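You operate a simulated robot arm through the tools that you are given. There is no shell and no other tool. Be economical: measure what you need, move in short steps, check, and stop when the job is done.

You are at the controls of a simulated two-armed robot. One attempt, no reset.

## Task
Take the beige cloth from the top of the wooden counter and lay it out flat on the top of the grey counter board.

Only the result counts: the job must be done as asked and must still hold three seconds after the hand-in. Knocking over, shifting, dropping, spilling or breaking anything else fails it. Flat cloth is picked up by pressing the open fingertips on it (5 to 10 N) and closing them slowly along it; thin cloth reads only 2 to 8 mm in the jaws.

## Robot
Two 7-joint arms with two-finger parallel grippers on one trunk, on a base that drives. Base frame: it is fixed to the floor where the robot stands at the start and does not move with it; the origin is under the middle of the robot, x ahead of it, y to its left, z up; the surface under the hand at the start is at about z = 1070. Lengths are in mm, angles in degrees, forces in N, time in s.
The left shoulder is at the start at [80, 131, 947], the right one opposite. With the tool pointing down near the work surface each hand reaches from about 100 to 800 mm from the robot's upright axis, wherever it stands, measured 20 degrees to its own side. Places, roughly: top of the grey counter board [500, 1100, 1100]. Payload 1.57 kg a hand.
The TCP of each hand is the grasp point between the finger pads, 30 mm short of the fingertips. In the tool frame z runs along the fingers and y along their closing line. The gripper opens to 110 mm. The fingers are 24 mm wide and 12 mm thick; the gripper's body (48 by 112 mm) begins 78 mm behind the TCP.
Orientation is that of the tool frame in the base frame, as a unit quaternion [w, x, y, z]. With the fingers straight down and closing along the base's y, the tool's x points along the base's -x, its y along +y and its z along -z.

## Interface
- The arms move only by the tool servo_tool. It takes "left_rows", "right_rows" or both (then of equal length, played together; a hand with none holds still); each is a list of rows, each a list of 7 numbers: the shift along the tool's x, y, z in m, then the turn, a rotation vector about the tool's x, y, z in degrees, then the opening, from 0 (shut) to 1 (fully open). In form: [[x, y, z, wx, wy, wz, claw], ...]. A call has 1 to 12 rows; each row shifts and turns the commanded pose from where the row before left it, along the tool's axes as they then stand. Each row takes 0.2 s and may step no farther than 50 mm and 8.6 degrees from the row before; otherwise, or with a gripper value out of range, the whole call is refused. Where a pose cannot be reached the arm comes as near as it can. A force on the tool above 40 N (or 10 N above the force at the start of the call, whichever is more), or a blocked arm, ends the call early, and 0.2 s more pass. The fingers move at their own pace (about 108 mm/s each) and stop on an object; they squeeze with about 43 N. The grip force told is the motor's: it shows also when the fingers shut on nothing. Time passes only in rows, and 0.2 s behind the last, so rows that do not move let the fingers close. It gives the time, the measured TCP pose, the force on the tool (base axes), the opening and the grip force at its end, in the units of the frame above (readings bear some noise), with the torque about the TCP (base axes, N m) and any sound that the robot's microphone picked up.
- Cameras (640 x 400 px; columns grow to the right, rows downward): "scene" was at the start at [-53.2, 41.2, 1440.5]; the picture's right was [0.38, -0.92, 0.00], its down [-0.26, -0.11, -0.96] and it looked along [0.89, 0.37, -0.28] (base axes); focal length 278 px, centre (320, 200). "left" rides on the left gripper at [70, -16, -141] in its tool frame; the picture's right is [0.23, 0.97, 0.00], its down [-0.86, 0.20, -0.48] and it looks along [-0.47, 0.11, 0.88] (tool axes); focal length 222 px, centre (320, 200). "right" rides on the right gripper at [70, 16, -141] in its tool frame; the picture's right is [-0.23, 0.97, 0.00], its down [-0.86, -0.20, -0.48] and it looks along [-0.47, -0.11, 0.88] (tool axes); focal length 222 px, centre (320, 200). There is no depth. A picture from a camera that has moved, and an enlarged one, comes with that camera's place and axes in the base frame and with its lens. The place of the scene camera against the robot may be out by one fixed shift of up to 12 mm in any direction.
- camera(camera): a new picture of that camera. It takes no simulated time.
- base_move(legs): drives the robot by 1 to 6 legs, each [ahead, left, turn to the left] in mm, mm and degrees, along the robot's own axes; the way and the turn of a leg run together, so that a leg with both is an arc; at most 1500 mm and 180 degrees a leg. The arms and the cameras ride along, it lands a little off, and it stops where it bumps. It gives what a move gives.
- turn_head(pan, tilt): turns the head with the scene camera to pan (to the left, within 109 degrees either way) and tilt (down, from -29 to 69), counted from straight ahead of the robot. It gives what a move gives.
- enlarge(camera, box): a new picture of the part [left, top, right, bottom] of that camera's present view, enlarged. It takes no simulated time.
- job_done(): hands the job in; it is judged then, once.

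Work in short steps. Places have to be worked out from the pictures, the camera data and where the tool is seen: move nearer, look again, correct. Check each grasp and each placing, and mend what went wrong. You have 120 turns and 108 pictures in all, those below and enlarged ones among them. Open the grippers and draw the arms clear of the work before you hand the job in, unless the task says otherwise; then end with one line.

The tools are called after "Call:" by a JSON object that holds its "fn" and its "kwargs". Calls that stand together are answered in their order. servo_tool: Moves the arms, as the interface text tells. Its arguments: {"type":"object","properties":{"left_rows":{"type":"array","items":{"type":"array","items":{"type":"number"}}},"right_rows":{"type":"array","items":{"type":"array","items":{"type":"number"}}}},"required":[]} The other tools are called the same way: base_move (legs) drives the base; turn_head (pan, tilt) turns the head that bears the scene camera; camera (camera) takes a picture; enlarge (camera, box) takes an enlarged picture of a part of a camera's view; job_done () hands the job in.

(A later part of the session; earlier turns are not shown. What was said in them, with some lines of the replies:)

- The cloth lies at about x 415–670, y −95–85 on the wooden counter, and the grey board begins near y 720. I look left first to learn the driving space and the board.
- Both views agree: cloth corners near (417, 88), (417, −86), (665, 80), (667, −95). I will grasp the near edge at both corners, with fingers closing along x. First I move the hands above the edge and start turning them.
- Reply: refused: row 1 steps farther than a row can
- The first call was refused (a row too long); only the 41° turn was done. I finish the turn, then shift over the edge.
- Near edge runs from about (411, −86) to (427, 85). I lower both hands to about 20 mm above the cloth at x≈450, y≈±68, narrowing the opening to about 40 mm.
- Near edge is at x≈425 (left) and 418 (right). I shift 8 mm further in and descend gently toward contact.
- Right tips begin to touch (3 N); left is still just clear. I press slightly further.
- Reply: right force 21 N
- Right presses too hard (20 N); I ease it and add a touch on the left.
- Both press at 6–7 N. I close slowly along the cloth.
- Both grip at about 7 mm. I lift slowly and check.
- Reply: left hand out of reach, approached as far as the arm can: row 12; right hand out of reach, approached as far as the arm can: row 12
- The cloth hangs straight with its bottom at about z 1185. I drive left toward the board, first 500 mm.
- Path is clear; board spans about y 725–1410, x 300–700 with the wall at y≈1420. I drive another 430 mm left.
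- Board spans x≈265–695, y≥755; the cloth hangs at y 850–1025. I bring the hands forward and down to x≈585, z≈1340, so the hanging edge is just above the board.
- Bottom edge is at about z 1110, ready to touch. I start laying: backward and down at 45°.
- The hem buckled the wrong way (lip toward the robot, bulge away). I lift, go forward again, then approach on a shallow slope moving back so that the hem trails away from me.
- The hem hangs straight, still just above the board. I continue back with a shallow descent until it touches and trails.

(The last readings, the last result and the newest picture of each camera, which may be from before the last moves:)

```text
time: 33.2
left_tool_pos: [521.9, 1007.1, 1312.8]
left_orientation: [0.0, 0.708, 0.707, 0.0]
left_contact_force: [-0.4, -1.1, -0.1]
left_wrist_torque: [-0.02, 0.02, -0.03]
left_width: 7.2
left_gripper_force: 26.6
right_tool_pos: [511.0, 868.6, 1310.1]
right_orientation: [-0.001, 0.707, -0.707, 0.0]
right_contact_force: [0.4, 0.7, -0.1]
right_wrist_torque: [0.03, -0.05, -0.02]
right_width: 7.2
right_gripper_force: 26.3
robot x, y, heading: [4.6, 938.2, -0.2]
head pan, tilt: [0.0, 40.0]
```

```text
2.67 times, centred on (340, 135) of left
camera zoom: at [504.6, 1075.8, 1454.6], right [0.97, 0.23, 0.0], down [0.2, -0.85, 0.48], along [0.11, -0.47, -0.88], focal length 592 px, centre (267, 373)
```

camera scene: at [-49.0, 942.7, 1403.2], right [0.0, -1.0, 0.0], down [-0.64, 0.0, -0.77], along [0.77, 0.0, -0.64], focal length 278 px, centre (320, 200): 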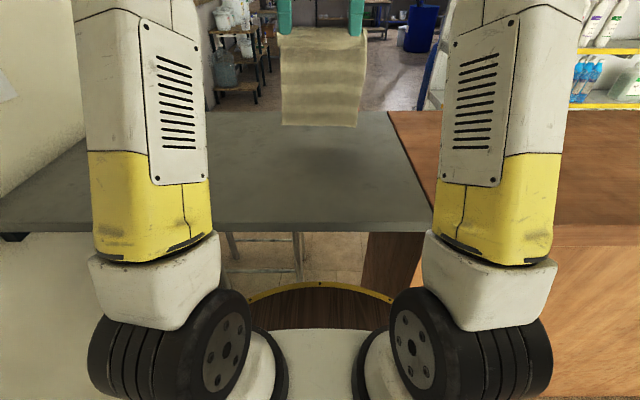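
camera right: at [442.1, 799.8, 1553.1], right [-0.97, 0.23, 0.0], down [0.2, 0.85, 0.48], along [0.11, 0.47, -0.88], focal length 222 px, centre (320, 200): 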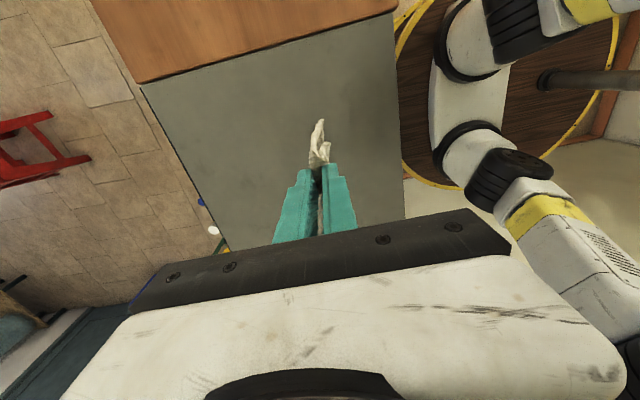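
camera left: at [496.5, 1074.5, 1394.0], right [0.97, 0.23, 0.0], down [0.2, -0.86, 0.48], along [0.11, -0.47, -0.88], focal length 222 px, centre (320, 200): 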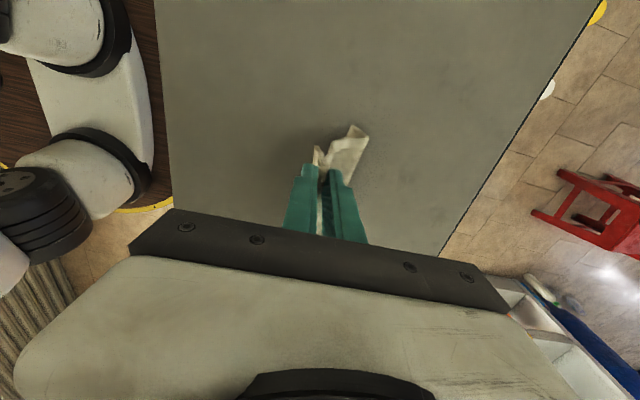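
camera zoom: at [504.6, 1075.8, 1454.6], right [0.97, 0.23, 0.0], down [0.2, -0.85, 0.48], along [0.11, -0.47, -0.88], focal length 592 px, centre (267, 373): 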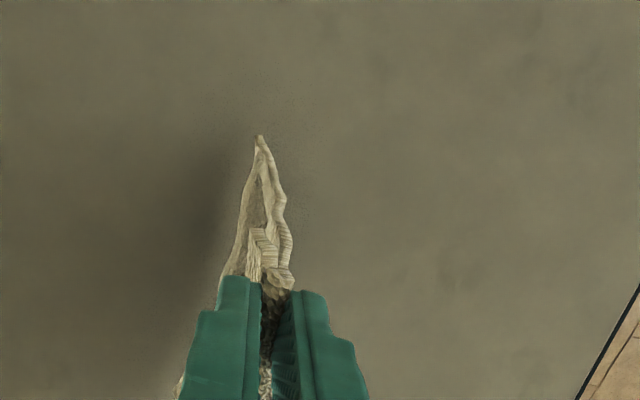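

Not yet touching; the board is lower than assumed (~1080). I go forward to x≈610 again at this height, then lay with a shallow slope.

Call:
{"fn": "servo_tool", "kwargs": {"left_rows": [[0, 0.01, -0.008, 0, 0, 0, 0], [0, 0.015, 0, 0, 0, 0, 0], [0, 0.015, 0, 0, 0, 0, 0], [0, 0.015, 0, 0, 0, 0, 0], [0, 0.015, 0, 0, 0, 0, 0], [0, 0.012, 0, 0, 0, 0, 0], [0, 0.006, 0, 0, 0, 0, 0], [0, 0, 0, 0, 0, 0, 0], [0, 0, 0, 0, 0, 0, 0], [0, 0, 0, 0, 0, 0, 0]], "right_rows": [[0, -0.01, -0.008, 0, 0, 0, 0], [0, -0.015, 0, 0, 0, 0, 0], [0, -0.015, 0, 0, 0, 0, 0], [0, -0.015, 0, 0, 0, 0, 0], [0, -0.015, 0, 0, 0, 0, 0], [0, -0.012, 0, 0, 0, 0, 0], [0, -0.006, 0, 0, 0, 0, 0], [0, 0, 0, 0, 0, 0, 0], [0, 0, 0, 0, 0, 0, 0], [0, 0, 0, 0, 0, 0, 0]]}}

Call:
{"fn": "servo_tool", "kwargs": {"left_rows": [[0, -0.004, 0.004, 0, 0, 0, 0], [0, -0.006, 0.004, 0, 0, 0, 0], [0, -0.006, 0.003, 0, 0, 0, 0], [0, -0.006, 0.003, 0, 0, 0, 0], [0, -0.006, 0.003, 0, 0, 0, 0], [0, -0.006, 0.003, 0, 0, 0, 0]], "right_rows": [[0, 0.004, 0.004, 0, 0, 0, 0], [0, 0.006, 0.004, 0, 0, 0, 0], [0, 0.006, 0.003, 0, 0, 0, 0], [0, 0.006, 0.003, 0, 0, 0, 0], [0, 0.006, 0.003, 0, 0, 0, 0], [0, 0.006, 0.003, 0, 0, 0, 0]]}}

Call:
{"fn": "enlarge", "kwargs": {"camera": "scene", "box": [210, 30, 450, 180]}}

Call:
{"fn": "enlarge", "kwargs": {"camera": "left", "box": [220, 60, 460, 210]}}

```text
time: 35.4
left_tool_pos: [608.0, 1005.6, 1320.0]
left_orientation: [0.001, 0.707, 0.707, 0.001]
left_contact_force: [-0.2, -1.7, 0.6]
left_wrist_torque: [-0.05, 0.0, -0.01]
left_width: 7.5
left_gripper_force: 26.6
right_tool_pos: [598.1, 868.2, 1319.7]
right_orientation: [0.0, 0.707, -0.707, 0.0]
right_contact_force: [0.3, 1.4, -0.7]
right_wrist_torque: [0.02, 0.0, -0.03]
right_width: 7.1
right_gripper_force: 26.9
robot x, y, heading: [6.4, 941.8, -0.0]
head pan, tilt: [0.0, 40.0]
```

```text
time: 36.8
left_tool_pos: [574.2, 1005.6, 1300.1]
left_orientation: [0.001, 0.707, 0.707, 0.0]
left_contact_force: [-0.6, -1.6, -0.3]
left_wrist_torque: [0.0, 0.03, -0.02]
left_width: 7.0
left_gripper_force: 26.6
right_tool_pos: [564.5, 869.2, 1298.4]
right_orientation: [0.0, 0.707, -0.707, -0.001]
right_contact_force: [0.6, 0.0, -0.2]
right_wrist_torque: [0.03, 0.02, 0.01]
right_width: 7.1
right_gripper_force: 26.4
robot x, y, heading: [3.1, 937.7, -0.1]
head pan, tilt: [0.0, 40.0]
```

```text
2.67 times, centred on (330, 105) of scene
camera zoom: at [-48.9, 942.7, 1403.2], right [0.0, -1.0, 0.0], down [-0.64, 0.0, -0.77], along [0.77, 0.0, -0.64], focal length 740 px, centre (293, 453)
```

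zoom: 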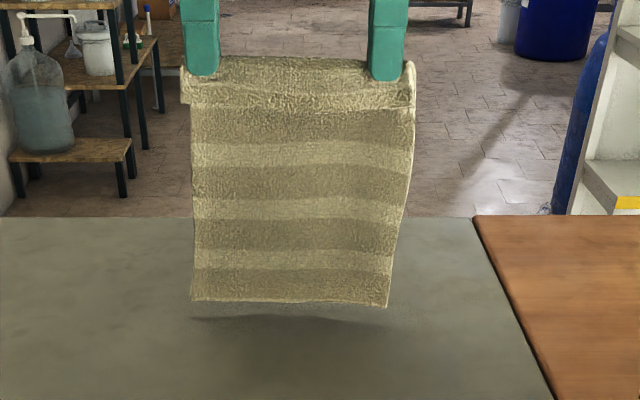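

```text
2.67 times, centred on (340, 135) of left
camera zoom: at [557.5, 1075.2, 1441.8], right [0.97, 0.23, 0.0], down [0.2, -0.85, 0.48], along [0.11, -0.47, -0.88], focal length 592 px, centre (267, 373)
```

zoom: 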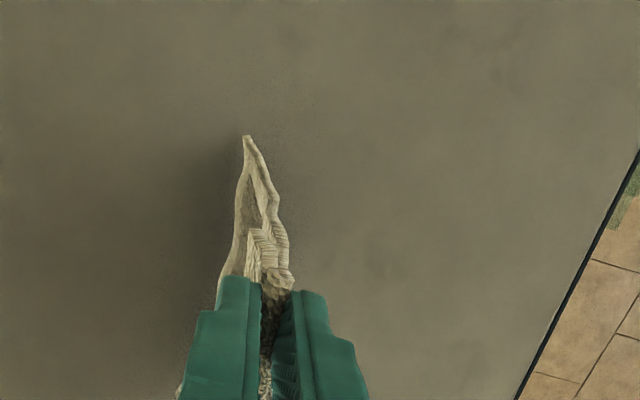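

Very near contact. I go forward once more and then lay in one continuous motion so the hem trails forward.

Call:
{"fn": "servo_tool", "kwargs": {"left_rows": [[0, 0.008, -0.006, 0, 0, 0, 0], [0, 0.012, 0, 0, 0, 0, 0], [0, 0.012, 0, 0, 0, 0, 0], [0, 0.01, 0, 0, 0, 0, 0], [0, 0.006, 0, 0, 0, 0, 0], [0, 0.002, 0, 0, 0, 0, 0], [0, 0, 0, 0, 0, 0, 0], [0, 0, 0, 0, 0, 0, 0], [0, 0, 0, 0, 0, 0, 0], [0, 0, 0, 0, 0, 0, 0]], "right_rows": [[0, -0.008, -0.006, 0, 0, 0, 0], [0, -0.012, 0, 0, 0, 0, 0], [0, -0.012, 0, 0, 0, 0, 0], [0, -0.01, 0, 0, 0, 0, 0], [0, -0.006, 0, 0, 0, 0, 0], [0, -0.002, 0, 0, 0, 0, 0], [0, 0, 0, 0, 0, 0, 0], [0, 0, 0, 0, 0, 0, 0], [0, 0, 0, 0, 0, 0, 0], [0, 0, 0, 0, 0, 0, 0]]}}

Call:
{"fn": "servo_tool", "kwargs": {"left_rows": [[0, -0.006, 0.006, 0, 0, 0, 0], [0, -0.012, 0.008, 0, 0, 0, 0], [0, -0.012, 0.006, 0, 0, 0, 0], [0, -0.01, 0.005, 0, 0, 0, 0], [0, -0.01, 0.005, 0, 0, 0, 0], [0, -0.01, 0.006, 0, 0, 0, 0], [0, -0.01, 0.007, 0, 0, 0, 0]], "right_rows": [[0, 0.006, 0.006, 0, 0, 0, 0], [0, 0.012, 0.008, 0, 0, 0, 0], [0, 0.012, 0.006, 0, 0, 0, 0], [0, 0.01, 0.005, 0, 0, 0, 0], [0, 0.01, 0.005, 0, 0, 0, 0], [0, 0.01, 0.006, 0, 0, 0, 0], [0, 0.01, 0.007, 0, 0, 0, 0]]}}

Call:
{"fn": "enlarge", "kwargs": {"camera": "scene", "box": [210, 30, 450, 180]}}

Call:
{"fn": "enlarge", "kwargs": {"camera": "left", "box": [220, 60, 460, 210]}}

```text
time: 39.0
left_tool_pos: [623.7, 1005.4, 1306.4]
left_orientation: [0.0, 0.706, 0.708, 0.0]
left_contact_force: [-0.1, -2.0, -0.8]
left_wrist_torque: [-0.07, -0.03, -0.02]
left_width: 7.5
left_gripper_force: 26.6
right_tool_pos: [615.0, 868.2, 1305.4]
right_orientation: [-0.001, 0.708, -0.707, 0.0]
right_contact_force: [0.0, 2.0, 0.7]
right_wrist_torque: [0.07, 0.0, 0.03]
right_width: 7.3
right_gripper_force: 26.9
robot x, y, heading: [3.8, 939.3, -0.1]
head pan, tilt: [0.0, 40.0]
```

```text
time: 40.6
left_tool_pos: [556.0, 1006.9, 1263.1]
left_orientation: [0.001, 0.707, 0.707, 0.0]
left_contact_force: [0.4, -1.8, -0.1]
left_wrist_torque: [-0.04, 0.02, 0.01]
left_width: 7.2
left_gripper_force: 27.4
right_tool_pos: [545.0, 868.7, 1259.6]
right_orientation: [0.0, -0.707, 0.707, -0.001]
right_contact_force: [0.1, 0.8, 0.1]
right_wrist_torque: [0.0, 0.01, -0.01]
right_width: 7.1
right_gripper_force: 26.2
robot x, y, heading: [6.7, 937.8, 0.4]
head pan, tilt: [0.0, 40.0]
```

```text
2.67 times, centred on (330, 105) of scene
camera zoom: at [-48.9, 942.7, 1403.2], right [0.0, -1.0, 0.0], down [-0.64, 0.0, -0.77], along [0.77, 0.0, -0.64], focal length 740 px, centre (293, 453)
```

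zoom: 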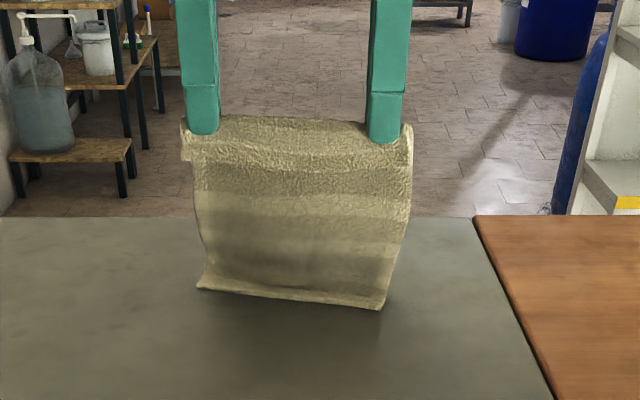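

```text
2.67 times, centred on (340, 135) of left
camera zoom: at [538.4, 1075.8, 1404.8], right [0.97, 0.23, 0.0], down [0.2, -0.86, 0.48], along [0.11, -0.47, -0.88], focal length 592 px, centre (267, 373)
```

zoom: 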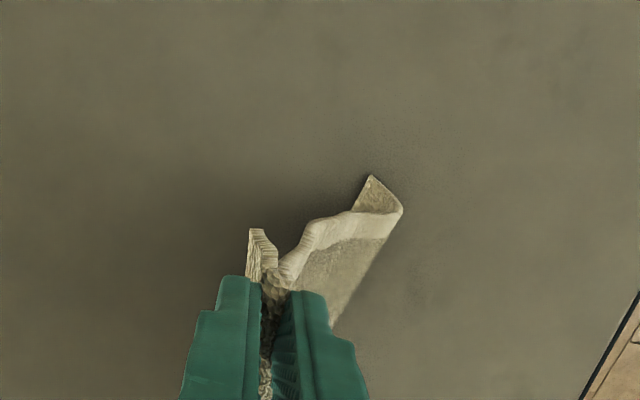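

Now the body leads forward, with only the last ~20 mm curled under. Pulling back at constant height should make it taut and unroll the lip.

Call:
{"fn": "servo_tool", "kwargs": {"left_rows": [[0, -0.01, 0, 0, 0, 0, 0], [0, -0.01, 0, 0, 0, 0, 0], [0, -0.01, 0, 0, 0, 0, 0], [0, -0.01, 0, 0, 0, 0, 0], [0, -0.01, 0, 0, 0, 0, 0], [0, -0.01, 0, 0, 0, 0, 0]], "right_rows": [[0, 0.01, 0, 0, 0, 0, 0], [0, 0.01, 0, 0, 0, 0, 0], [0, 0.01, 0, 0, 0, 0, 0], [0, 0.01, 0, 0, 0, 0, 0], [0, 0.01, 0, 0, 0, 0, 0], [0, 0.01, 0, 0, 0, 0, 0]]}}

Call:
{"fn": "enlarge", "kwargs": {"camera": "scene", "box": [210, 30, 450, 180]}}

Call:
{"fn": "enlarge", "kwargs": {"camera": "left", "box": [220, 60, 460, 210]}}

```text
time: 42.0
left_tool_pos: [494.7, 1007.3, 1262.9]
left_orientation: [0.001, 0.707, 0.707, 0.0]
left_contact_force: [0.2, -2.6, -1.1]
left_wrist_torque: [-0.09, 0.01, 0.01]
left_width: 7.3
left_gripper_force: 27.3
right_tool_pos: [485.7, 869.5, 1262.4]
right_orientation: [0.001, 0.707, -0.707, 0.001]
right_contact_force: [0.1, 2.6, 0.1]
right_wrist_torque: [0.09, -0.01, 0.03]
right_width: 7.1
right_gripper_force: 26.7
robot x, y, heading: [5.9, 938.1, 0.0]
head pan, tilt: [0.0, 40.0]
```

```text
2.67 times, centred on (330, 105) of scene
camera zoom: at [-49.0, 942.7, 1403.2], right [0.0, -1.0, 0.0], down [-0.64, 0.0, -0.77], along [0.77, 0.0, -0.64], focal length 740 px, centre (293, 453)
```

zoom: 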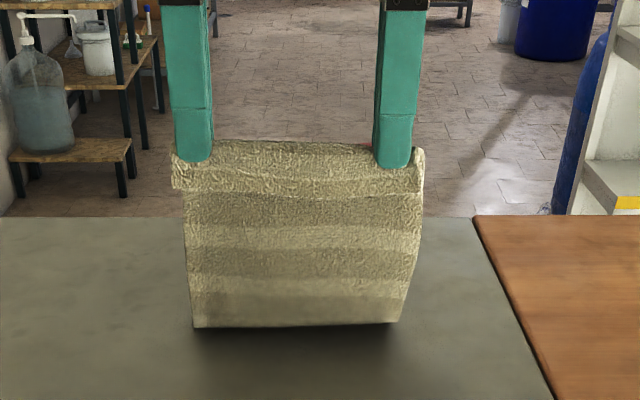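

```text
2.67 times, centred on (340, 135) of left
camera zoom: at [477.7, 1076.4, 1404.8], right [0.97, 0.23, 0.0], down [0.2, -0.86, 0.48], along [0.11, -0.47, -0.88], focal length 592 px, centre (267, 373)
```

zoom: 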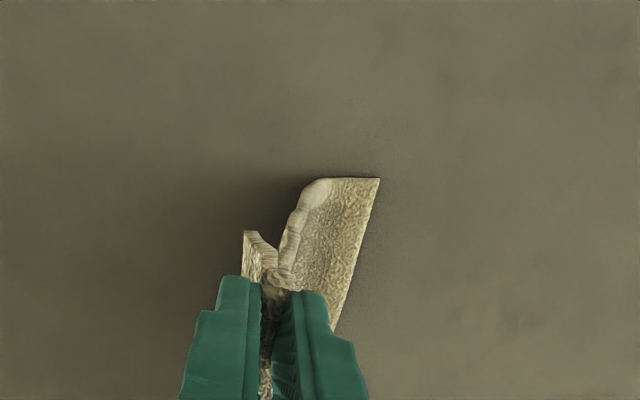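

The hem now trails forward nicely, but it slid to x≈549, which would put the near edge too close to the board's edge (~290). I lift and repeat the same motion starting further forward.

Call:
{"fn": "servo_tool", "kwargs": {"left_rows": [[0, 0, -0.025, 0, 0, 0, 0], [0, 0, -0.025, 0, 0, 0, 0], [0, 0.02, -0.005, 0, 0, 0, 0], [0, 0.03, 0, 0, 0, 0, 0], [0, 0.03, 0, 0, 0, 0, 0], [0, 0.03, 0, 0, 0, 0, 0], [0, 0.03, 0, 0, 0, 0, 0], [0, 0.02, 0.005, 0, 0, 0, 0], [0, 0.01, 0.007, 0, 0, 0, 0], [0, 0, 0, 0, 0, 0, 0], [0, 0, 0, 0, 0, 0, 0], [0, 0, 0, 0, 0, 0, 0]], "right_rows": [[0, 0, -0.025, 0, 0, 0, 0], [0, 0, -0.025, 0, 0, 0, 0], [0, -0.02, -0.005, 0, 0, 0, 0], [0, -0.03, 0, 0, 0, 0, 0], [0, -0.03, 0, 0, 0, 0, 0], [0, -0.03, 0, 0, 0, 0, 0], [0, -0.03, 0, 0, 0, 0, 0], [0, -0.02, 0.005, 0, 0, 0, 0], [0, -0.01, 0.007, 0, 0, 0, 0], [0, 0, 0, 0, 0, 0, 0], [0, 0, 0, 0, 0, 0, 0], [0, 0, 0, 0, 0, 0, 0]]}}

```text
time: 44.6
left_tool_pos: [662.2, 1006.8, 1306.5]
left_orientation: [-0.001, 0.707, 0.707, -0.003]
left_contact_force: [0.6, -1.6, -0.4]
left_wrist_torque: [-0.04, 0.03, 0.0]
left_width: 7.5
left_gripper_force: 26.6
left hand out of reach, approached as far as the arm can: row 9
right_tool_pos: [655.0, 869.8, 1304.1]
right_orientation: [0.001, 0.707, -0.707, 0.0]
right_contact_force: [1.3, 1.7, -0.4]
right_wrist_torque: [0.03, 0.0, 0.01]
right_width: 7.0
right_gripper_force: 26.7
robot x, y, heading: [4.6, 934.6, 0.0]
head pan, tilt: [0.0, 40.0]
```

Reached x≈660. Repeat the laying motion: back-and-down, then the flat pull.

Call:
{"fn": "servo_tool", "kwargs": {"left_rows": [[0, -0.006, 0.006, 0, 0, 0, 0], [0, -0.012, 0.008, 0, 0, 0, 0], [0, -0.012, 0.006, 0, 0, 0, 0], [0, -0.01, 0.005, 0, 0, 0, 0], [0, -0.01, 0.005, 0, 0, 0, 0], [0, -0.01, 0.006, 0, 0, 0, 0], [0, -0.01, 0.007, 0, 0, 0, 0], [0, -0.01, 0, 0, 0, 0, 0], [0, -0.01, 0, 0, 0, 0, 0], [0, -0.01, 0, 0, 0, 0, 0], [0, -0.01, 0, 0, 0, 0, 0], [0, -0.01, 0, 0, 0, 0, 0]], "right_rows": [[0, 0.006, 0.006, 0, 0, 0, 0], [0, 0.012, 0.008, 0, 0, 0, 0], [0, 0.012, 0.006, 0, 0, 0, 0], [0, 0.01, 0.005, 0, 0, 0, 0], [0, 0.01, 0.005, 0, 0, 0, 0], [0, 0.01, 0.006, 0, 0, 0, 0], [0, 0.01, 0.007, 0, 0, 0, 0], [0, 0.01, 0, 0, 0, 0, 0], [0, 0.01, 0, 0, 0, 0, 0], [0, 0.01, 0, 0, 0, 0, 0], [0, 0.01, 0, 0, 0, 0, 0], [0, 0.01, 0, 0, 0, 0, 0]]}}

Call:
{"fn": "enlarge", "kwargs": {"camera": "scene", "box": [210, 30, 450, 180]}}

Call:
{"fn": "enlarge", "kwargs": {"camera": "left", "box": [220, 60, 460, 210]}}

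```text
time: 47.2
left_tool_pos: [541.3, 1007.5, 1263.5]
left_orientation: [-0.001, 0.707, 0.707, 0.0]
left_contact_force: [0.2, -2.3, -0.2]
left_wrist_torque: [-0.07, 0.0, -0.05]
left_width: 7.7
left_gripper_force: 26.3
right_tool_pos: [534.8, 869.8, 1261.8]
right_orientation: [0.0, -0.707, 0.707, 0.0]
right_contact_force: [0.2, 2.0, 0.5]
right_wrist_torque: [0.11, -0.01, 0.04]
right_width: 7.1
right_gripper_force: 26.9
robot x, y, heading: [6.9, 939.8, 0.1]
head pan, tilt: [0.0, 40.0]
```

```text
2.67 times, centred on (330, 105) of scene
camera zoom: at [-48.9, 942.7, 1403.2], right [0.0, -1.0, 0.0], down [-0.64, 0.0, -0.77], along [0.77, 0.0, -0.64], focal length 740 px, centre (293, 453)
```

zoom: 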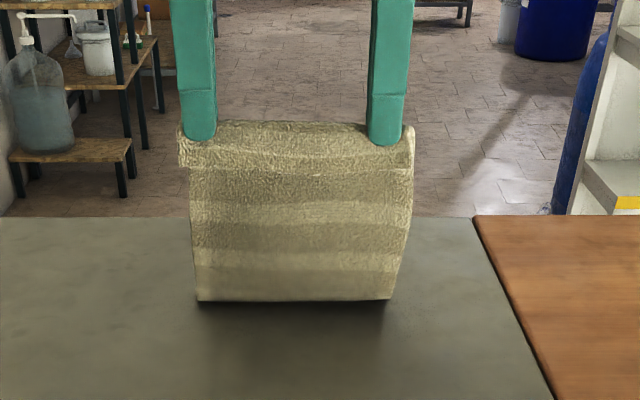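

```text
2.67 times, centred on (340, 135) of left
camera zoom: at [523.6, 1077.0, 1404.9], right [0.97, 0.23, 0.0], down [0.2, -0.85, 0.48], along [0.11, -0.47, -0.88], focal length 592 px, centre (267, 373)
```

zoom: 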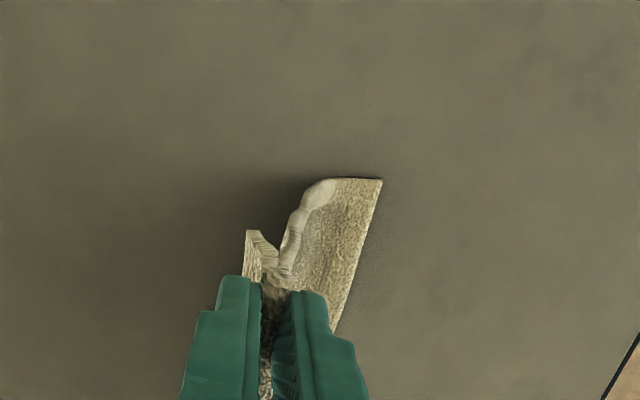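

Same good shape with the hem at x≈597. Now I lay at 45°.

Call:
{"fn": "servo_tool", "kwargs": {"left_rows": [[0, -0.011, 0.009, 0, 0, 0, 0], [0, -0.011, 0.01, 0, 0, 0, 0], [0, -0.011, 0.01, 0, 0, 0, 0], [0, -0.011, 0.01, 0, 0, 0, 0], [0, -0.011, 0.01, 0, 0, 0, 0], [0, -0.011, 0.01, 0, 0, 0, 0], [0, -0.011, 0.01, 0, 0, 0, 0], [0, -0.011, 0.01, 0, 0, 0, 0], [0, -0.011, 0.01, 0, 0, 0, 0], [0, -0.011, 0.01, 0, 0, 0, 0]], "right_rows": [[0, 0.011, 0.009, 0, 0, 0, 0], [0, 0.011, 0.01, 0, 0, 0, 0], [0, 0.011, 0.01, 0, 0, 0, 0], [0, 0.011, 0.01, 0, 0, 0, 0], [0, 0.011, 0.01, 0, 0, 0, 0], [0, 0.011, 0.01, 0, 0, 0, 0], [0, 0.011, 0.01, 0, 0, 0, 0], [0, 0.011, 0.01, 0, 0, 0, 0], [0, 0.011, 0.01, 0, 0, 0, 0], [0, 0.011, 0.01, 0, 0, 0, 0]]}}

Call:
{"fn": "enlarge", "kwargs": {"camera": "scene", "box": [210, 70, 450, 220]}}

Call:
{"fn": "camera", "kwargs": {"camera": "left"}}

```text
time: 49.4
left_tool_pos: [430.9, 1008.4, 1163.7]
left_orientation: [-0.001, 0.707, 0.707, 0.0]
left_contact_force: [-0.3, -1.2, -0.4]
left_wrist_torque: [-0.03, 0.03, -0.04]
left_width: 7.1
left_gripper_force: 27.1
right_tool_pos: [425.4, 870.0, 1162.2]
right_orientation: [0.001, -0.707, 0.708, -0.001]
right_contact_force: [0.1, 1.9, -0.3]
right_wrist_torque: [0.02, 0.0, -0.01]
right_width: 7.4
right_gripper_force: 27.2
robot x, y, heading: [6.9, 937.3, -0.1]
head pan, tilt: [0.0, 40.0]
```

```text
2.67 times, centred on (330, 145) of scene
camera zoom: at [-49.0, 942.7, 1403.2], right [0.0, -1.0, 0.0], down [-0.64, 0.0, -0.77], along [0.77, 0.0, -0.64], focal length 740 px, centre (293, 347)
```

zoom: 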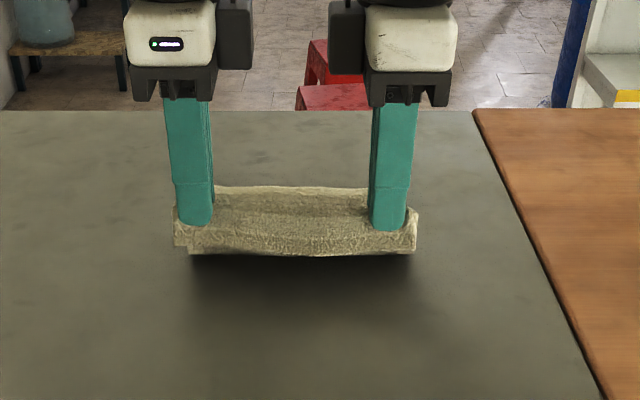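

```text
68 pictures are left
camera left: at [413.4, 1077.3, 1305.8], right [0.97, 0.23, 0.0], down [0.2, -0.86, 0.48], along [0.11, -0.47, -0.88], focal length 222 px, centre (320, 200)
```

left: 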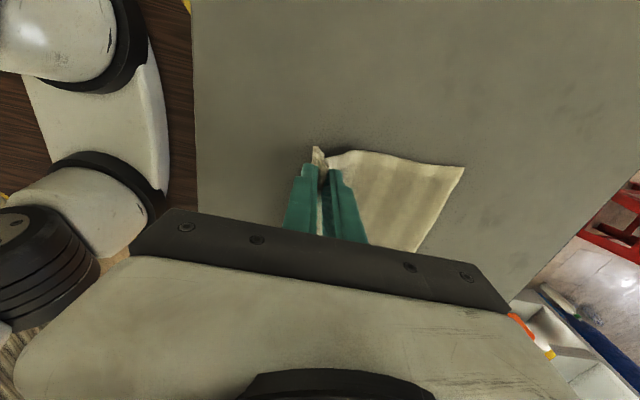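

Laying nicely; hem at x≈581. A few more steps down, then inspect the tail under the fingers.

Call:
{"fn": "servo_tool", "kwargs": {"left_rows": [[0, -0.011, 0.01, 0, 0, 0, 0], [0, -0.011, 0.01, 0, 0, 0, 0], [0, -0.012, 0.008, 0, 0, 0, 0]], "right_rows": [[0, 0.011, 0.01, 0, 0, 0, 0], [0, 0.011, 0.01, 0, 0, 0, 0], [0, 0.012, 0.008, 0, 0, 0, 0]]}}

Call:
{"fn": "enlarge", "kwargs": {"camera": "scene", "box": [210, 100, 450, 250]}}

Call:
{"fn": "enlarge", "kwargs": {"camera": "left", "box": [240, 90, 480, 240]}}

Call:
{"fn": "enlarge", "kwargs": {"camera": "right", "box": [160, 90, 400, 240]}}

```text
time: 50.2
left_tool_pos: [396.2, 1006.9, 1136.1]
left_orientation: [0.0, 0.707, 0.707, 0.0]
left_contact_force: [-0.1, -2.1, -1.0]
left_wrist_torque: [-0.03, 0.0, -0.02]
left_width: 7.4
left_gripper_force: 26.8
right_tool_pos: [392.8, 870.5, 1134.7]
right_orientation: [0.0, -0.707, 0.707, -0.001]
right_contact_force: [0.6, 1.6, -0.4]
right_wrist_torque: [0.04, -0.01, -0.01]
right_width: 7.1
right_gripper_force: 27.4
robot x, y, heading: [5.0, 938.7, -0.0]
head pan, tilt: [0.0, 40.0]
```

```text
2.67 times, centred on (330, 175) of scene
camera zoom: at [-49.0, 942.7, 1403.2], right [0.0, -1.0, 0.0], down [-0.64, 0.0, -0.77], along [0.77, 0.0, -0.64], focal length 740 px, centre (293, 267)
```

zoom: 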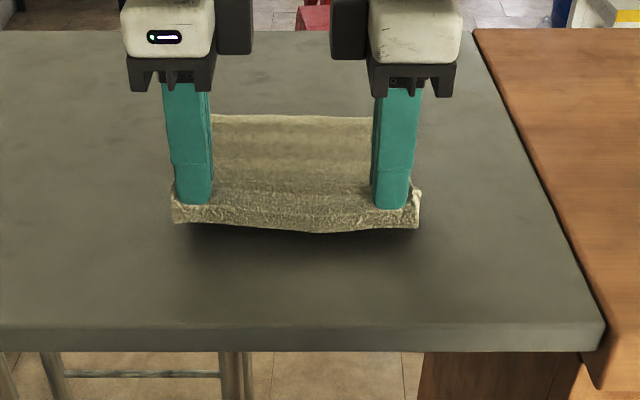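

```text
2.67 times, centred on (360, 165) of left
camera zoom: at [378.9, 1077.0, 1278.3], right [0.97, 0.23, 0.0], down [0.2, -0.85, 0.48], along [0.11, -0.47, -0.88], focal length 592 px, centre (213, 293)
```

zoom: 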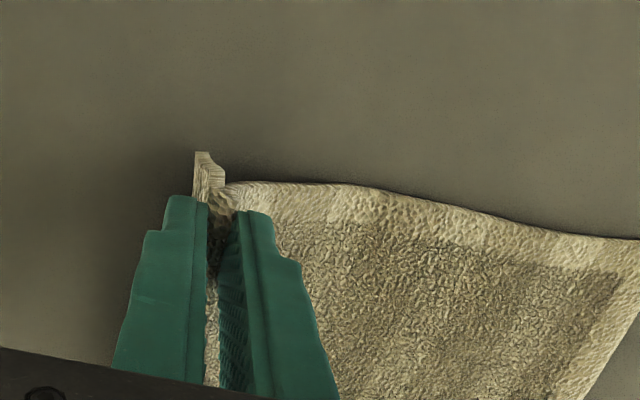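

```text
2.67 times, centred on (280, 165) of right
camera zoom: at [375.0, 799.7, 1275.5], right [-0.97, 0.23, 0.0], down [0.2, 0.85, 0.48], along [0.11, 0.47, -0.88], focal length 592 px, centre (427, 293)
```

zoom: 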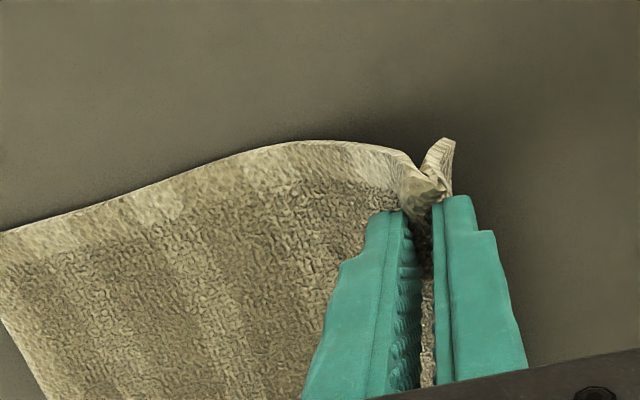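

The tail hangs straight on the near side. I go down the last bit, ending with a small forward motion so the tail lies toward the robot.

Call:
{"fn": "servo_tool", "kwargs": {"left_rows": [[0, -0.009, 0.008, 0, 0, 0, 0], [0, -0.004, 0.006, 0, 0, 0, 0], [0, 0.003, 0.004, 0, 0, 0, 0], [0, 0.003, 0.003, 0, 0, 0, 0]], "right_rows": [[0, 0.009, 0.008, 0, 0, 0, 0], [0, 0.004, 0.006, 0, 0, 0, 0], [0, -0.003, 0.004, 0, 0, 0, 0], [0, -0.003, 0.003, 0, 0, 0, 0]]}}

Call:
{"fn": "enlarge", "kwargs": {"camera": "left", "box": [240, 90, 480, 240]}}

Call:
{"fn": "enlarge", "kwargs": {"camera": "right", "box": [160, 90, 400, 240]}}

```text
time: 51.2
left_tool_pos: [389.5, 1006.9, 1114.3]
left_orientation: [0.0, 0.707, 0.707, 0.0]
left_contact_force: [-0.6, -1.3, -0.4]
left_wrist_torque: [-0.04, -0.03, 0.0]
left_width: 7.5
left_gripper_force: 26.6
right_tool_pos: [384.4, 868.8, 1114.3]
right_orientation: [0.0, 0.708, -0.707, 0.001]
right_contact_force: [-0.6, 1.5, -0.2]
right_wrist_torque: [0.03, 0.01, -0.01]
right_width: 7.2
right_gripper_force: 26.5
robot x, y, heading: [5.8, 935.7, 0.0]
head pan, tilt: [0.0, 40.0]
```

```text
2.67 times, centred on (360, 165) of left
camera zoom: at [372.0, 1076.4, 1257.4], right [0.97, 0.23, 0.0], down [0.2, -0.86, 0.48], along [0.11, -0.47, -0.88], focal length 592 px, centre (213, 293)
```

zoom: 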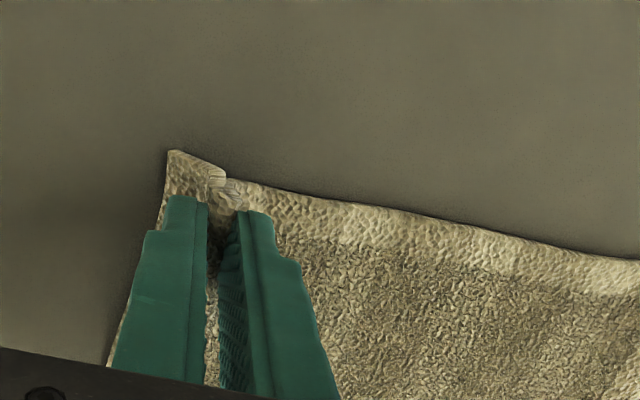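

```text
2.67 times, centred on (280, 165) of right
camera zoom: at [367.3, 799.8, 1254.4], right [-0.97, 0.23, 0.0], down [0.2, 0.86, 0.48], along [0.11, 0.47, -0.88], focal length 592 px, centre (427, 293)
```

zoom: 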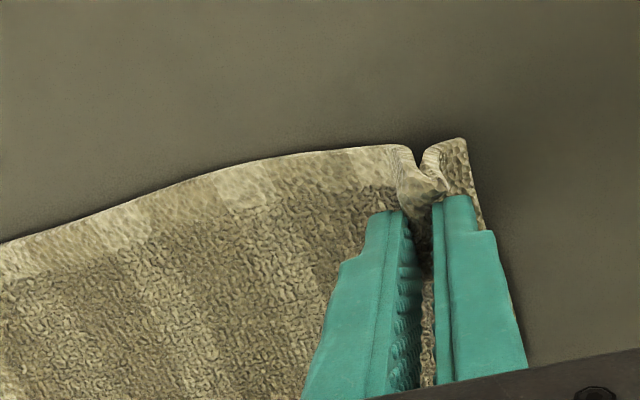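

Excellent: the tail lies toward the robot. I go down carefully to contact.

Call:
{"fn": "servo_tool", "kwargs": {"left_rows": [[0, 0, 0.003, 0, 0, 0, 0], [0, 0, 0.002, 0, 0, 0, 0], [0, 0, 0.001, 0, 0, 0, 0], [0, 0, 0, 0, 0, 0, 0]], "right_rows": [[0, 0, 0.003, 0, 0, 0, 0], [0, 0, 0.002, 0, 0, 0, 0], [0, 0, 0.001, 0, 0, 0, 0], [0, 0, 0, 0, 0, 0, 0]]}}

```text
time: 52.2
left_tool_pos: [389.9, 1007.1, 1108.4]
left_orientation: [0.0, 0.707, 0.708, -0.001]
left_contact_force: [0.5, -1.7, 2.0]
left_wrist_torque: [-0.03, -0.01, -0.04]
left_width: 7.4
left_gripper_force: 26.4
right_tool_pos: [383.3, 870.2, 1107.1]
right_orientation: [0.0, -0.707, 0.707, 0.0]
right_contact_force: [-1.1, 0.4, 1.0]
right_wrist_torque: [0.02, -0.04, 0.0]
right_width: 7.2
right_gripper_force: 27.0
robot x, y, heading: [7.4, 936.8, -0.1]
head pan, tilt: [0.0, 40.0]
```

First contact felt (1–2 N). I press a bit more.

Call:
{"fn": "servo_tool", "kwargs": {"left_rows": [[0, 0, 0.001, 0, 0, 0, 0], [0, 0, 0.0005, 0, 0, 0, 0], [0, 0, 0, 0, 0, 0, 0]], "right_rows": [[0, 0, 0.001, 0, 0, 0, 0], [0, 0, 0.0005, 0, 0, 0, 0], [0, 0, 0, 0, 0, 0, 0]]}}

```text
time: 53.0
left_tool_pos: [389.7, 1006.7, 1107.8]
left_orientation: [0.0, 0.707, 0.707, 0.0]
left_contact_force: [-0.1, -0.9, 1.8]
left_wrist_torque: [-0.05, 0.02, -0.03]
left_width: 7.3
left_gripper_force: 26.4
right_tool_pos: [384.3, 869.2, 1105.9]
right_orientation: [0.0, -0.707, 0.707, 0.0]
right_contact_force: [0.3, 1.8, -0.5]
right_wrist_torque: [0.02, 0.01, 0.01]
right_width: 7.1
right_gripper_force: 26.5
robot x, y, heading: [2.4, 936.5, 0.1]
head pan, tilt: [0.0, 40.0]
```

Call:
{"fn": "servo_tool", "kwargs": {"left_rows": [[0, 0, 0.001, 0, 0, 0, 0], [0, 0, 0.001, 0, 0, 0, 0], [0, 0, 0, 0, 0, 0, 0]], "right_rows": [[0, 0, 0.0015, 0, 0, 0, 0], [0, 0, 0.001, 0, 0, 0, 0], [0, 0, 0, 0, 0, 0, 0]]}}

```text
time: 53.8
left_tool_pos: [388.9, 1006.7, 1106.5]
left_orientation: [0.0, 0.707, 0.707, 0.0]
left_contact_force: [-0.3, -2.3, 0.4]
left_wrist_torque: [-0.04, 0.0, -0.01]
left_width: 7.4
left_gripper_force: 26.9
right_tool_pos: [384.4, 870.3, 1104.0]
right_orientation: [0.0, 0.707, -0.707, 0.0]
right_contact_force: [-0.4, 0.8, 2.1]
right_wrist_torque: [0.09, 0.0, 0.03]
right_width: 7.0
right_gripper_force: 26.2
robot x, y, heading: [5.9, 940.7, -0.0]
head pan, tilt: [0.0, 40.0]
```

Readings are mostly noise still; I continue the small steps down (right is about 2 mm ahead).

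Call:
{"fn": "servo_tool", "kwargs": {"left_rows": [[0, 0, 0.0015, 0, 0, 0, 0], [0, 0, 0.001, 0, 0, 0, 0], [0, 0, 0, 0, 0, 0, 0]], "right_rows": [[0, 0, 0.0005, 0, 0, 0, 0], [0, 0, 0.0005, 0, 0, 0, 0], [0, 0, 0, 0, 0, 0, 0]]}}

```text
time: 54.6
left_tool_pos: [389.0, 1007.6, 1103.5]
left_orientation: [0.0, 0.707, 0.707, 0.0]
left_contact_force: [-0.3, -1.9, 2.8]
left_wrist_torque: [-0.05, 0.02, -0.04]
left_width: 7.3
left_gripper_force: 26.6
right_tool_pos: [384.1, 869.6, 1103.0]
right_orientation: [0.0, 0.707, -0.707, 0.0]
right_contact_force: [-1.0, -0.6, 3.2]
right_wrist_torque: [0.05, 0.06, 0.04]
right_width: 7.2
right_gripper_force: 26.2
robot x, y, heading: [8.4, 937.4, 0.1]
head pan, tilt: [0.0, 40.0]
```

Contact has begun (~3 N each); I add half a millimetre and open slowly, the reverse of the pick.

Call:
{"fn": "servo_tool", "kwargs": {"left_rows": [[0, 0, 0.0004, 0, 0, 0, 0], [0, 0, 0, 0, 0, 0, 0.06], [0, 0, 0, 0, 0, 0, 0.1], [0, 0, 0, 0, 0, 0, 0.14], [0, 0, 0, 0, 0, 0, 0.18], [0, 0, 0, 0, 0, 0, 0.22], [0, 0, 0, 0, 0, 0, 0.26], [0, 0, 0, 0, 0, 0, 0.3], [0, 0, 0, 0, 0, 0, 0.34], [0, 0, 0, 0, 0, 0, 0.37], [0, 0, 0, 0, 0, 0, 0.37]], "right_rows": [[0, 0, 0.0004, 0, 0, 0, 0], [0, 0, 0, 0, 0, 0, 0.06], [0, 0, 0, 0, 0, 0, 0.1], [0, 0, 0, 0, 0, 0, 0.14], [0, 0, 0, 0, 0, 0, 0.18], [0, 0, 0, 0, 0, 0, 0.22], [0, 0, 0, 0, 0, 0, 0.26], [0, 0, 0, 0, 0, 0, 0.3], [0, 0, 0, 0, 0, 0, 0.34], [0, 0, 0, 0, 0, 0, 0.37], [0, 0, 0, 0, 0, 0, 0.37]]}}

Call:
{"fn": "enlarge", "kwargs": {"camera": "left", "box": [240, 90, 480, 240]}}

Call:
{"fn": "enlarge", "kwargs": {"camera": "right", "box": [160, 90, 400, 240]}}

Call:
{"fn": "enlarge", "kwargs": {"camera": "scene", "box": [210, 100, 450, 250]}}

```text
time: 57.0
left_tool_pos: [389.1, 1006.5, 1103.3]
left_orientation: [0.001, 0.707, 0.707, 0.0]
left_contact_force: [-1.2, 0.6, 2.7]
left_wrist_torque: [0.02, 0.03, 0.01]
left_width: 39.3
left_gripper_force: 0.0
right_tool_pos: [384.1, 868.9, 1102.6]
right_orientation: [0.0, -0.707, 0.707, 0.001]
right_contact_force: [-0.5, -0.5, 7.1]
right_wrist_torque: [0.02, 0.05, -0.01]
right_width: 37.9
right_gripper_force: 0.0
robot x, y, heading: [3.6, 937.8, -0.0]
head pan, tilt: [0.0, 40.0]
```

```text
2.67 times, centred on (360, 165) of left
camera zoom: at [372.3, 1075.9, 1244.9], right [0.97, 0.23, 0.0], down [0.2, -0.86, 0.48], along [0.11, -0.47, -0.88], focal length 592 px, centre (213, 293)
```

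zoom: 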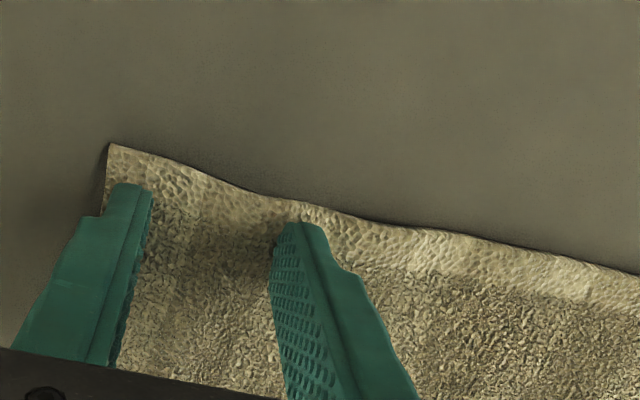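

```text
2.67 times, centred on (280, 165) of right
camera zoom: at [367.1, 800.1, 1243.1], right [-0.97, 0.23, 0.0], down [0.2, 0.85, 0.48], along [0.11, 0.47, -0.88], focal length 592 px, centre (427, 293)
```

zoom: 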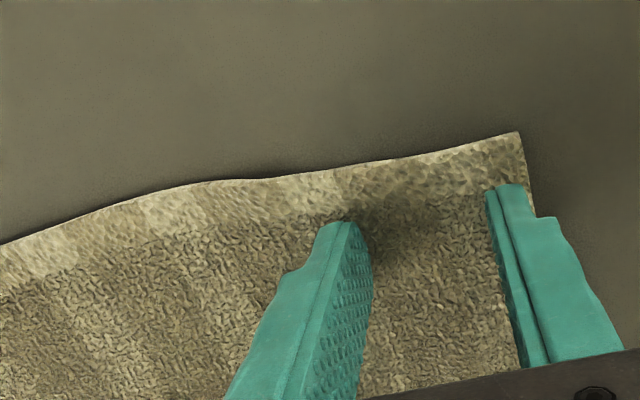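

```text
2.67 times, centred on (330, 175) of scene
camera zoom: at [-49.4, 942.7, 1403.1], right [0.0, -1.0, 0.0], down [-0.64, 0.0, -0.77], along [0.77, 0.0, -0.64], focal length 740 px, centre (293, 267)
```

zoom: 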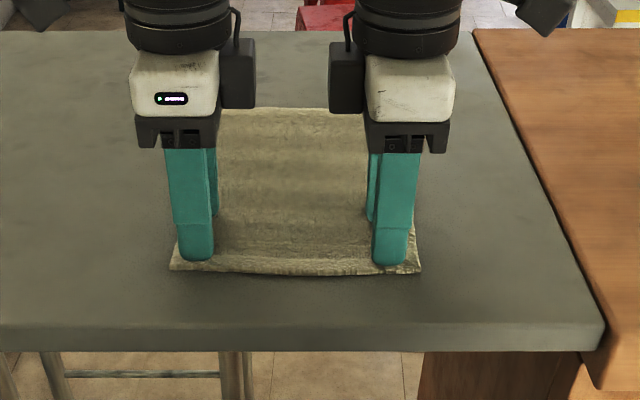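

The pleat spread out perfectly. I lift straight up slowly and look.

Call:
{"fn": "servo_tool", "kwargs": {"left_rows": [[0, 0, -0.004, 0, 0, 0, 0.37], [0, 0, -0.01, 0, 0, 0, 0.37], [0, 0, -0.03, 0, 0, 0, 0.37], [0, 0, -0.045, 0, 0, 0, 0.37], [0, 0, -0.045, 0, 0, 0, 0.37], [0.02, -0.01, -0.04, 0, 0, 0, 0.37], [0.03, -0.01, -0.035, 0, 0, 0, 0.37], [0.04, -0.01, 0, 0, 0, 0, 0.37], [0.04, 0, 0, 0, 0, 0, 0.37], [0.04, 0, 0, 0, 0, 0, 0.37]], "right_rows": [[0, 0, -0.004, 0, 0, 0, 0.37], [0, 0, -0.01, 0, 0, 0, 0.37], [0, 0, -0.03, 0, 0, 0, 0.37], [0, 0, -0.045, 0, 0, 0, 0.37], [0, 0, -0.045, 0, 0, 0, 0.37], [0.02, 0.01, -0.04, 0, 0, 0, 0.37], [0.03, 0.01, -0.035, 0, 0, 0, 0.37], [0.04, 0.01, 0, 0, 0, 0, 0.37], [0.04, 0, 0, 0, 0, 0, 0.37], [0.04, 0, 0, 0, 0, 0, 0.37]]}}

Call:
{"fn": "camera", "kwargs": {"camera": "scene"}}

Call:
{"fn": "enlarge", "kwargs": {"camera": "scene", "box": [230, 110, 422, 230]}}

Call:
{"fn": "camera", "kwargs": {"camera": "left"}}

Call:
{"fn": "camera", "kwargs": {"camera": "right"}}

```text
time: 59.2
left_tool_pos: [356.0, 1176.9, 1311.1]
left_orientation: [0.0, 0.708, 0.707, 0.0]
left_contact_force: [0.0, 0.1, -0.4]
left_wrist_torque: [0.03, -0.03, -0.01]
left_width: 40.7
left_gripper_force: 0.0
right_tool_pos: [357.0, 698.1, 1310.1]
right_orientation: [0.0, -0.707, 0.707, 0.0]
right_contact_force: [0.4, 0.3, -0.4]
right_wrist_torque: [0.0, 0.01, 0.01]
right_width: 40.6
right_gripper_force: 0.0
robot x, y, heading: [4.7, 939.0, -0.0]
head pan, tilt: [0.0, 40.0]
```

```text
59 pictures are left
camera scene: at [-49.3, 942.7, 1403.2], right [0.0, -1.0, 0.0], down [-0.64, 0.0, -0.77], along [0.77, 0.0, -0.64], focal length 278 px, centre (320, 200)
```

scene: 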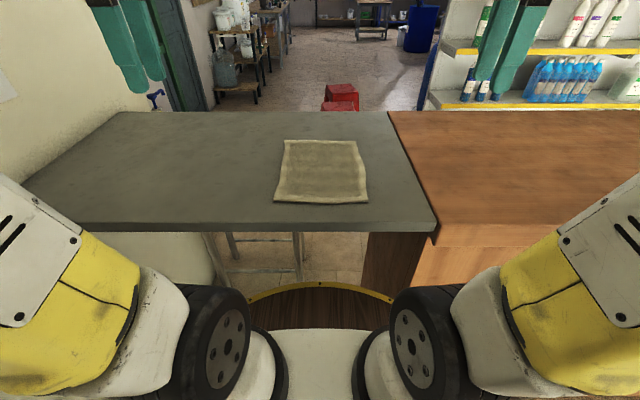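

```text
3.33 times, centred on (326, 170) of scene
camera zoom: at [-49.3, 942.7, 1403.2], right [0.0, -1.0, 0.0], down [-0.64, 0.0, -0.77], along [0.77, 0.0, -0.64], focal length 925 px, centre (300, 300)
```

zoom: 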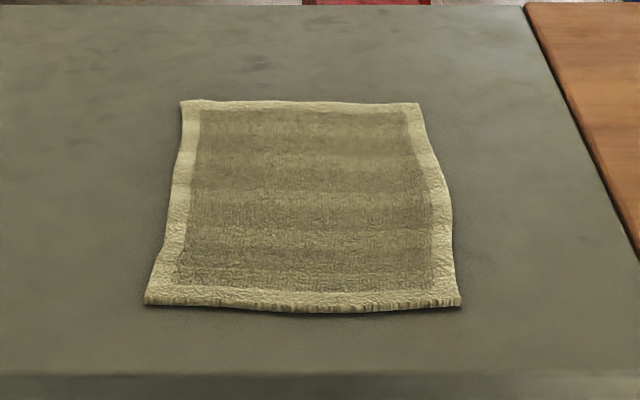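

```text
57 pictures are left
camera left: at [339.6, 1247.3, 1453.1], right [0.97, 0.23, 0.0], down [0.2, -0.86, 0.48], along [0.11, -0.47, -0.88], focal length 222 px, centre (320, 200)
```

left: 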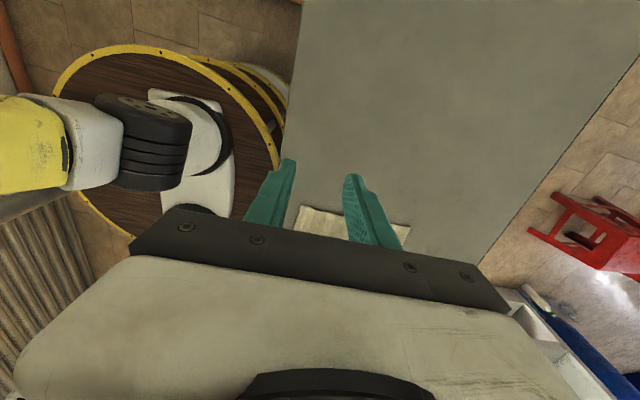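

```text
56 pictures are left
camera right: at [339.6, 629.3, 1452.1], right [-0.97, 0.23, 0.0], down [0.2, 0.85, 0.48], along [0.11, 0.47, -0.88], focal length 222 px, centre (320, 200)
```

right: 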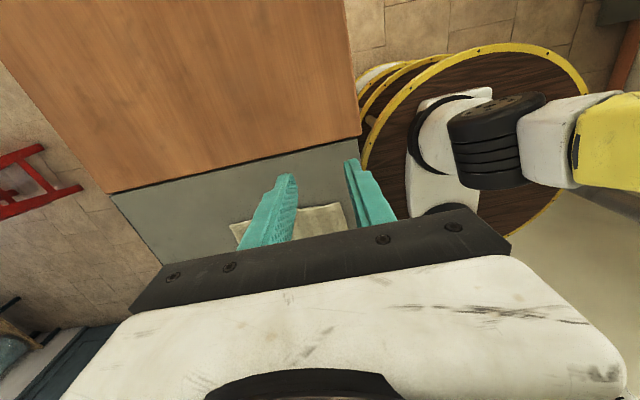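

The cloth lies flat, fully on the grey board (x≈343–581, y≈850–1025), hands are clear. I open the grippers fully, then hand in.

Call:
{"fn": "servo_tool", "kwargs": {"left_rows": [[0, 0, -0.02, 0, 0, 0, 1], [0, 0, 0, 0, 0, 0, 1], [0, 0, 0, 0, 0, 0, 1]], "right_rows": [[0, 0, -0.02, 0, 0, 0, 1], [0, 0, 0, 0, 0, 0, 1], [0, 0, 0, 0, 0, 0, 1]]}}

Call:
{"fn": "job_done", "kwargs": {}}

```text
time: 60.0
left_tool_pos: [356.0, 1177.5, 1331.4]
left_orientation: [0.0, 0.707, 0.707, 0.0]
left_contact_force: [-0.8, -1.0, -0.8]
left_wrist_torque: [0.02, -0.01, 0.01]
left_width: 110.0
left_gripper_force: 0.0
right_tool_pos: [354.8, 698.4, 1330.4]
right_orientation: [-0.001, -0.707, 0.708, -0.001]
right_contact_force: [0.3, 0.7, -0.6]
right_wrist_torque: [-0.01, 0.04, 0.0]
right_width: 110.2
right_gripper_force: 0.1
robot x, y, heading: [7.3, 936.1, 0.1]
head pan, tilt: [0.0, 40.0]
```

```text
The job is handed in.
```

The beige cloth lies flat on the grey counter board, with the grippers open and both arms clear; the job is handed in.
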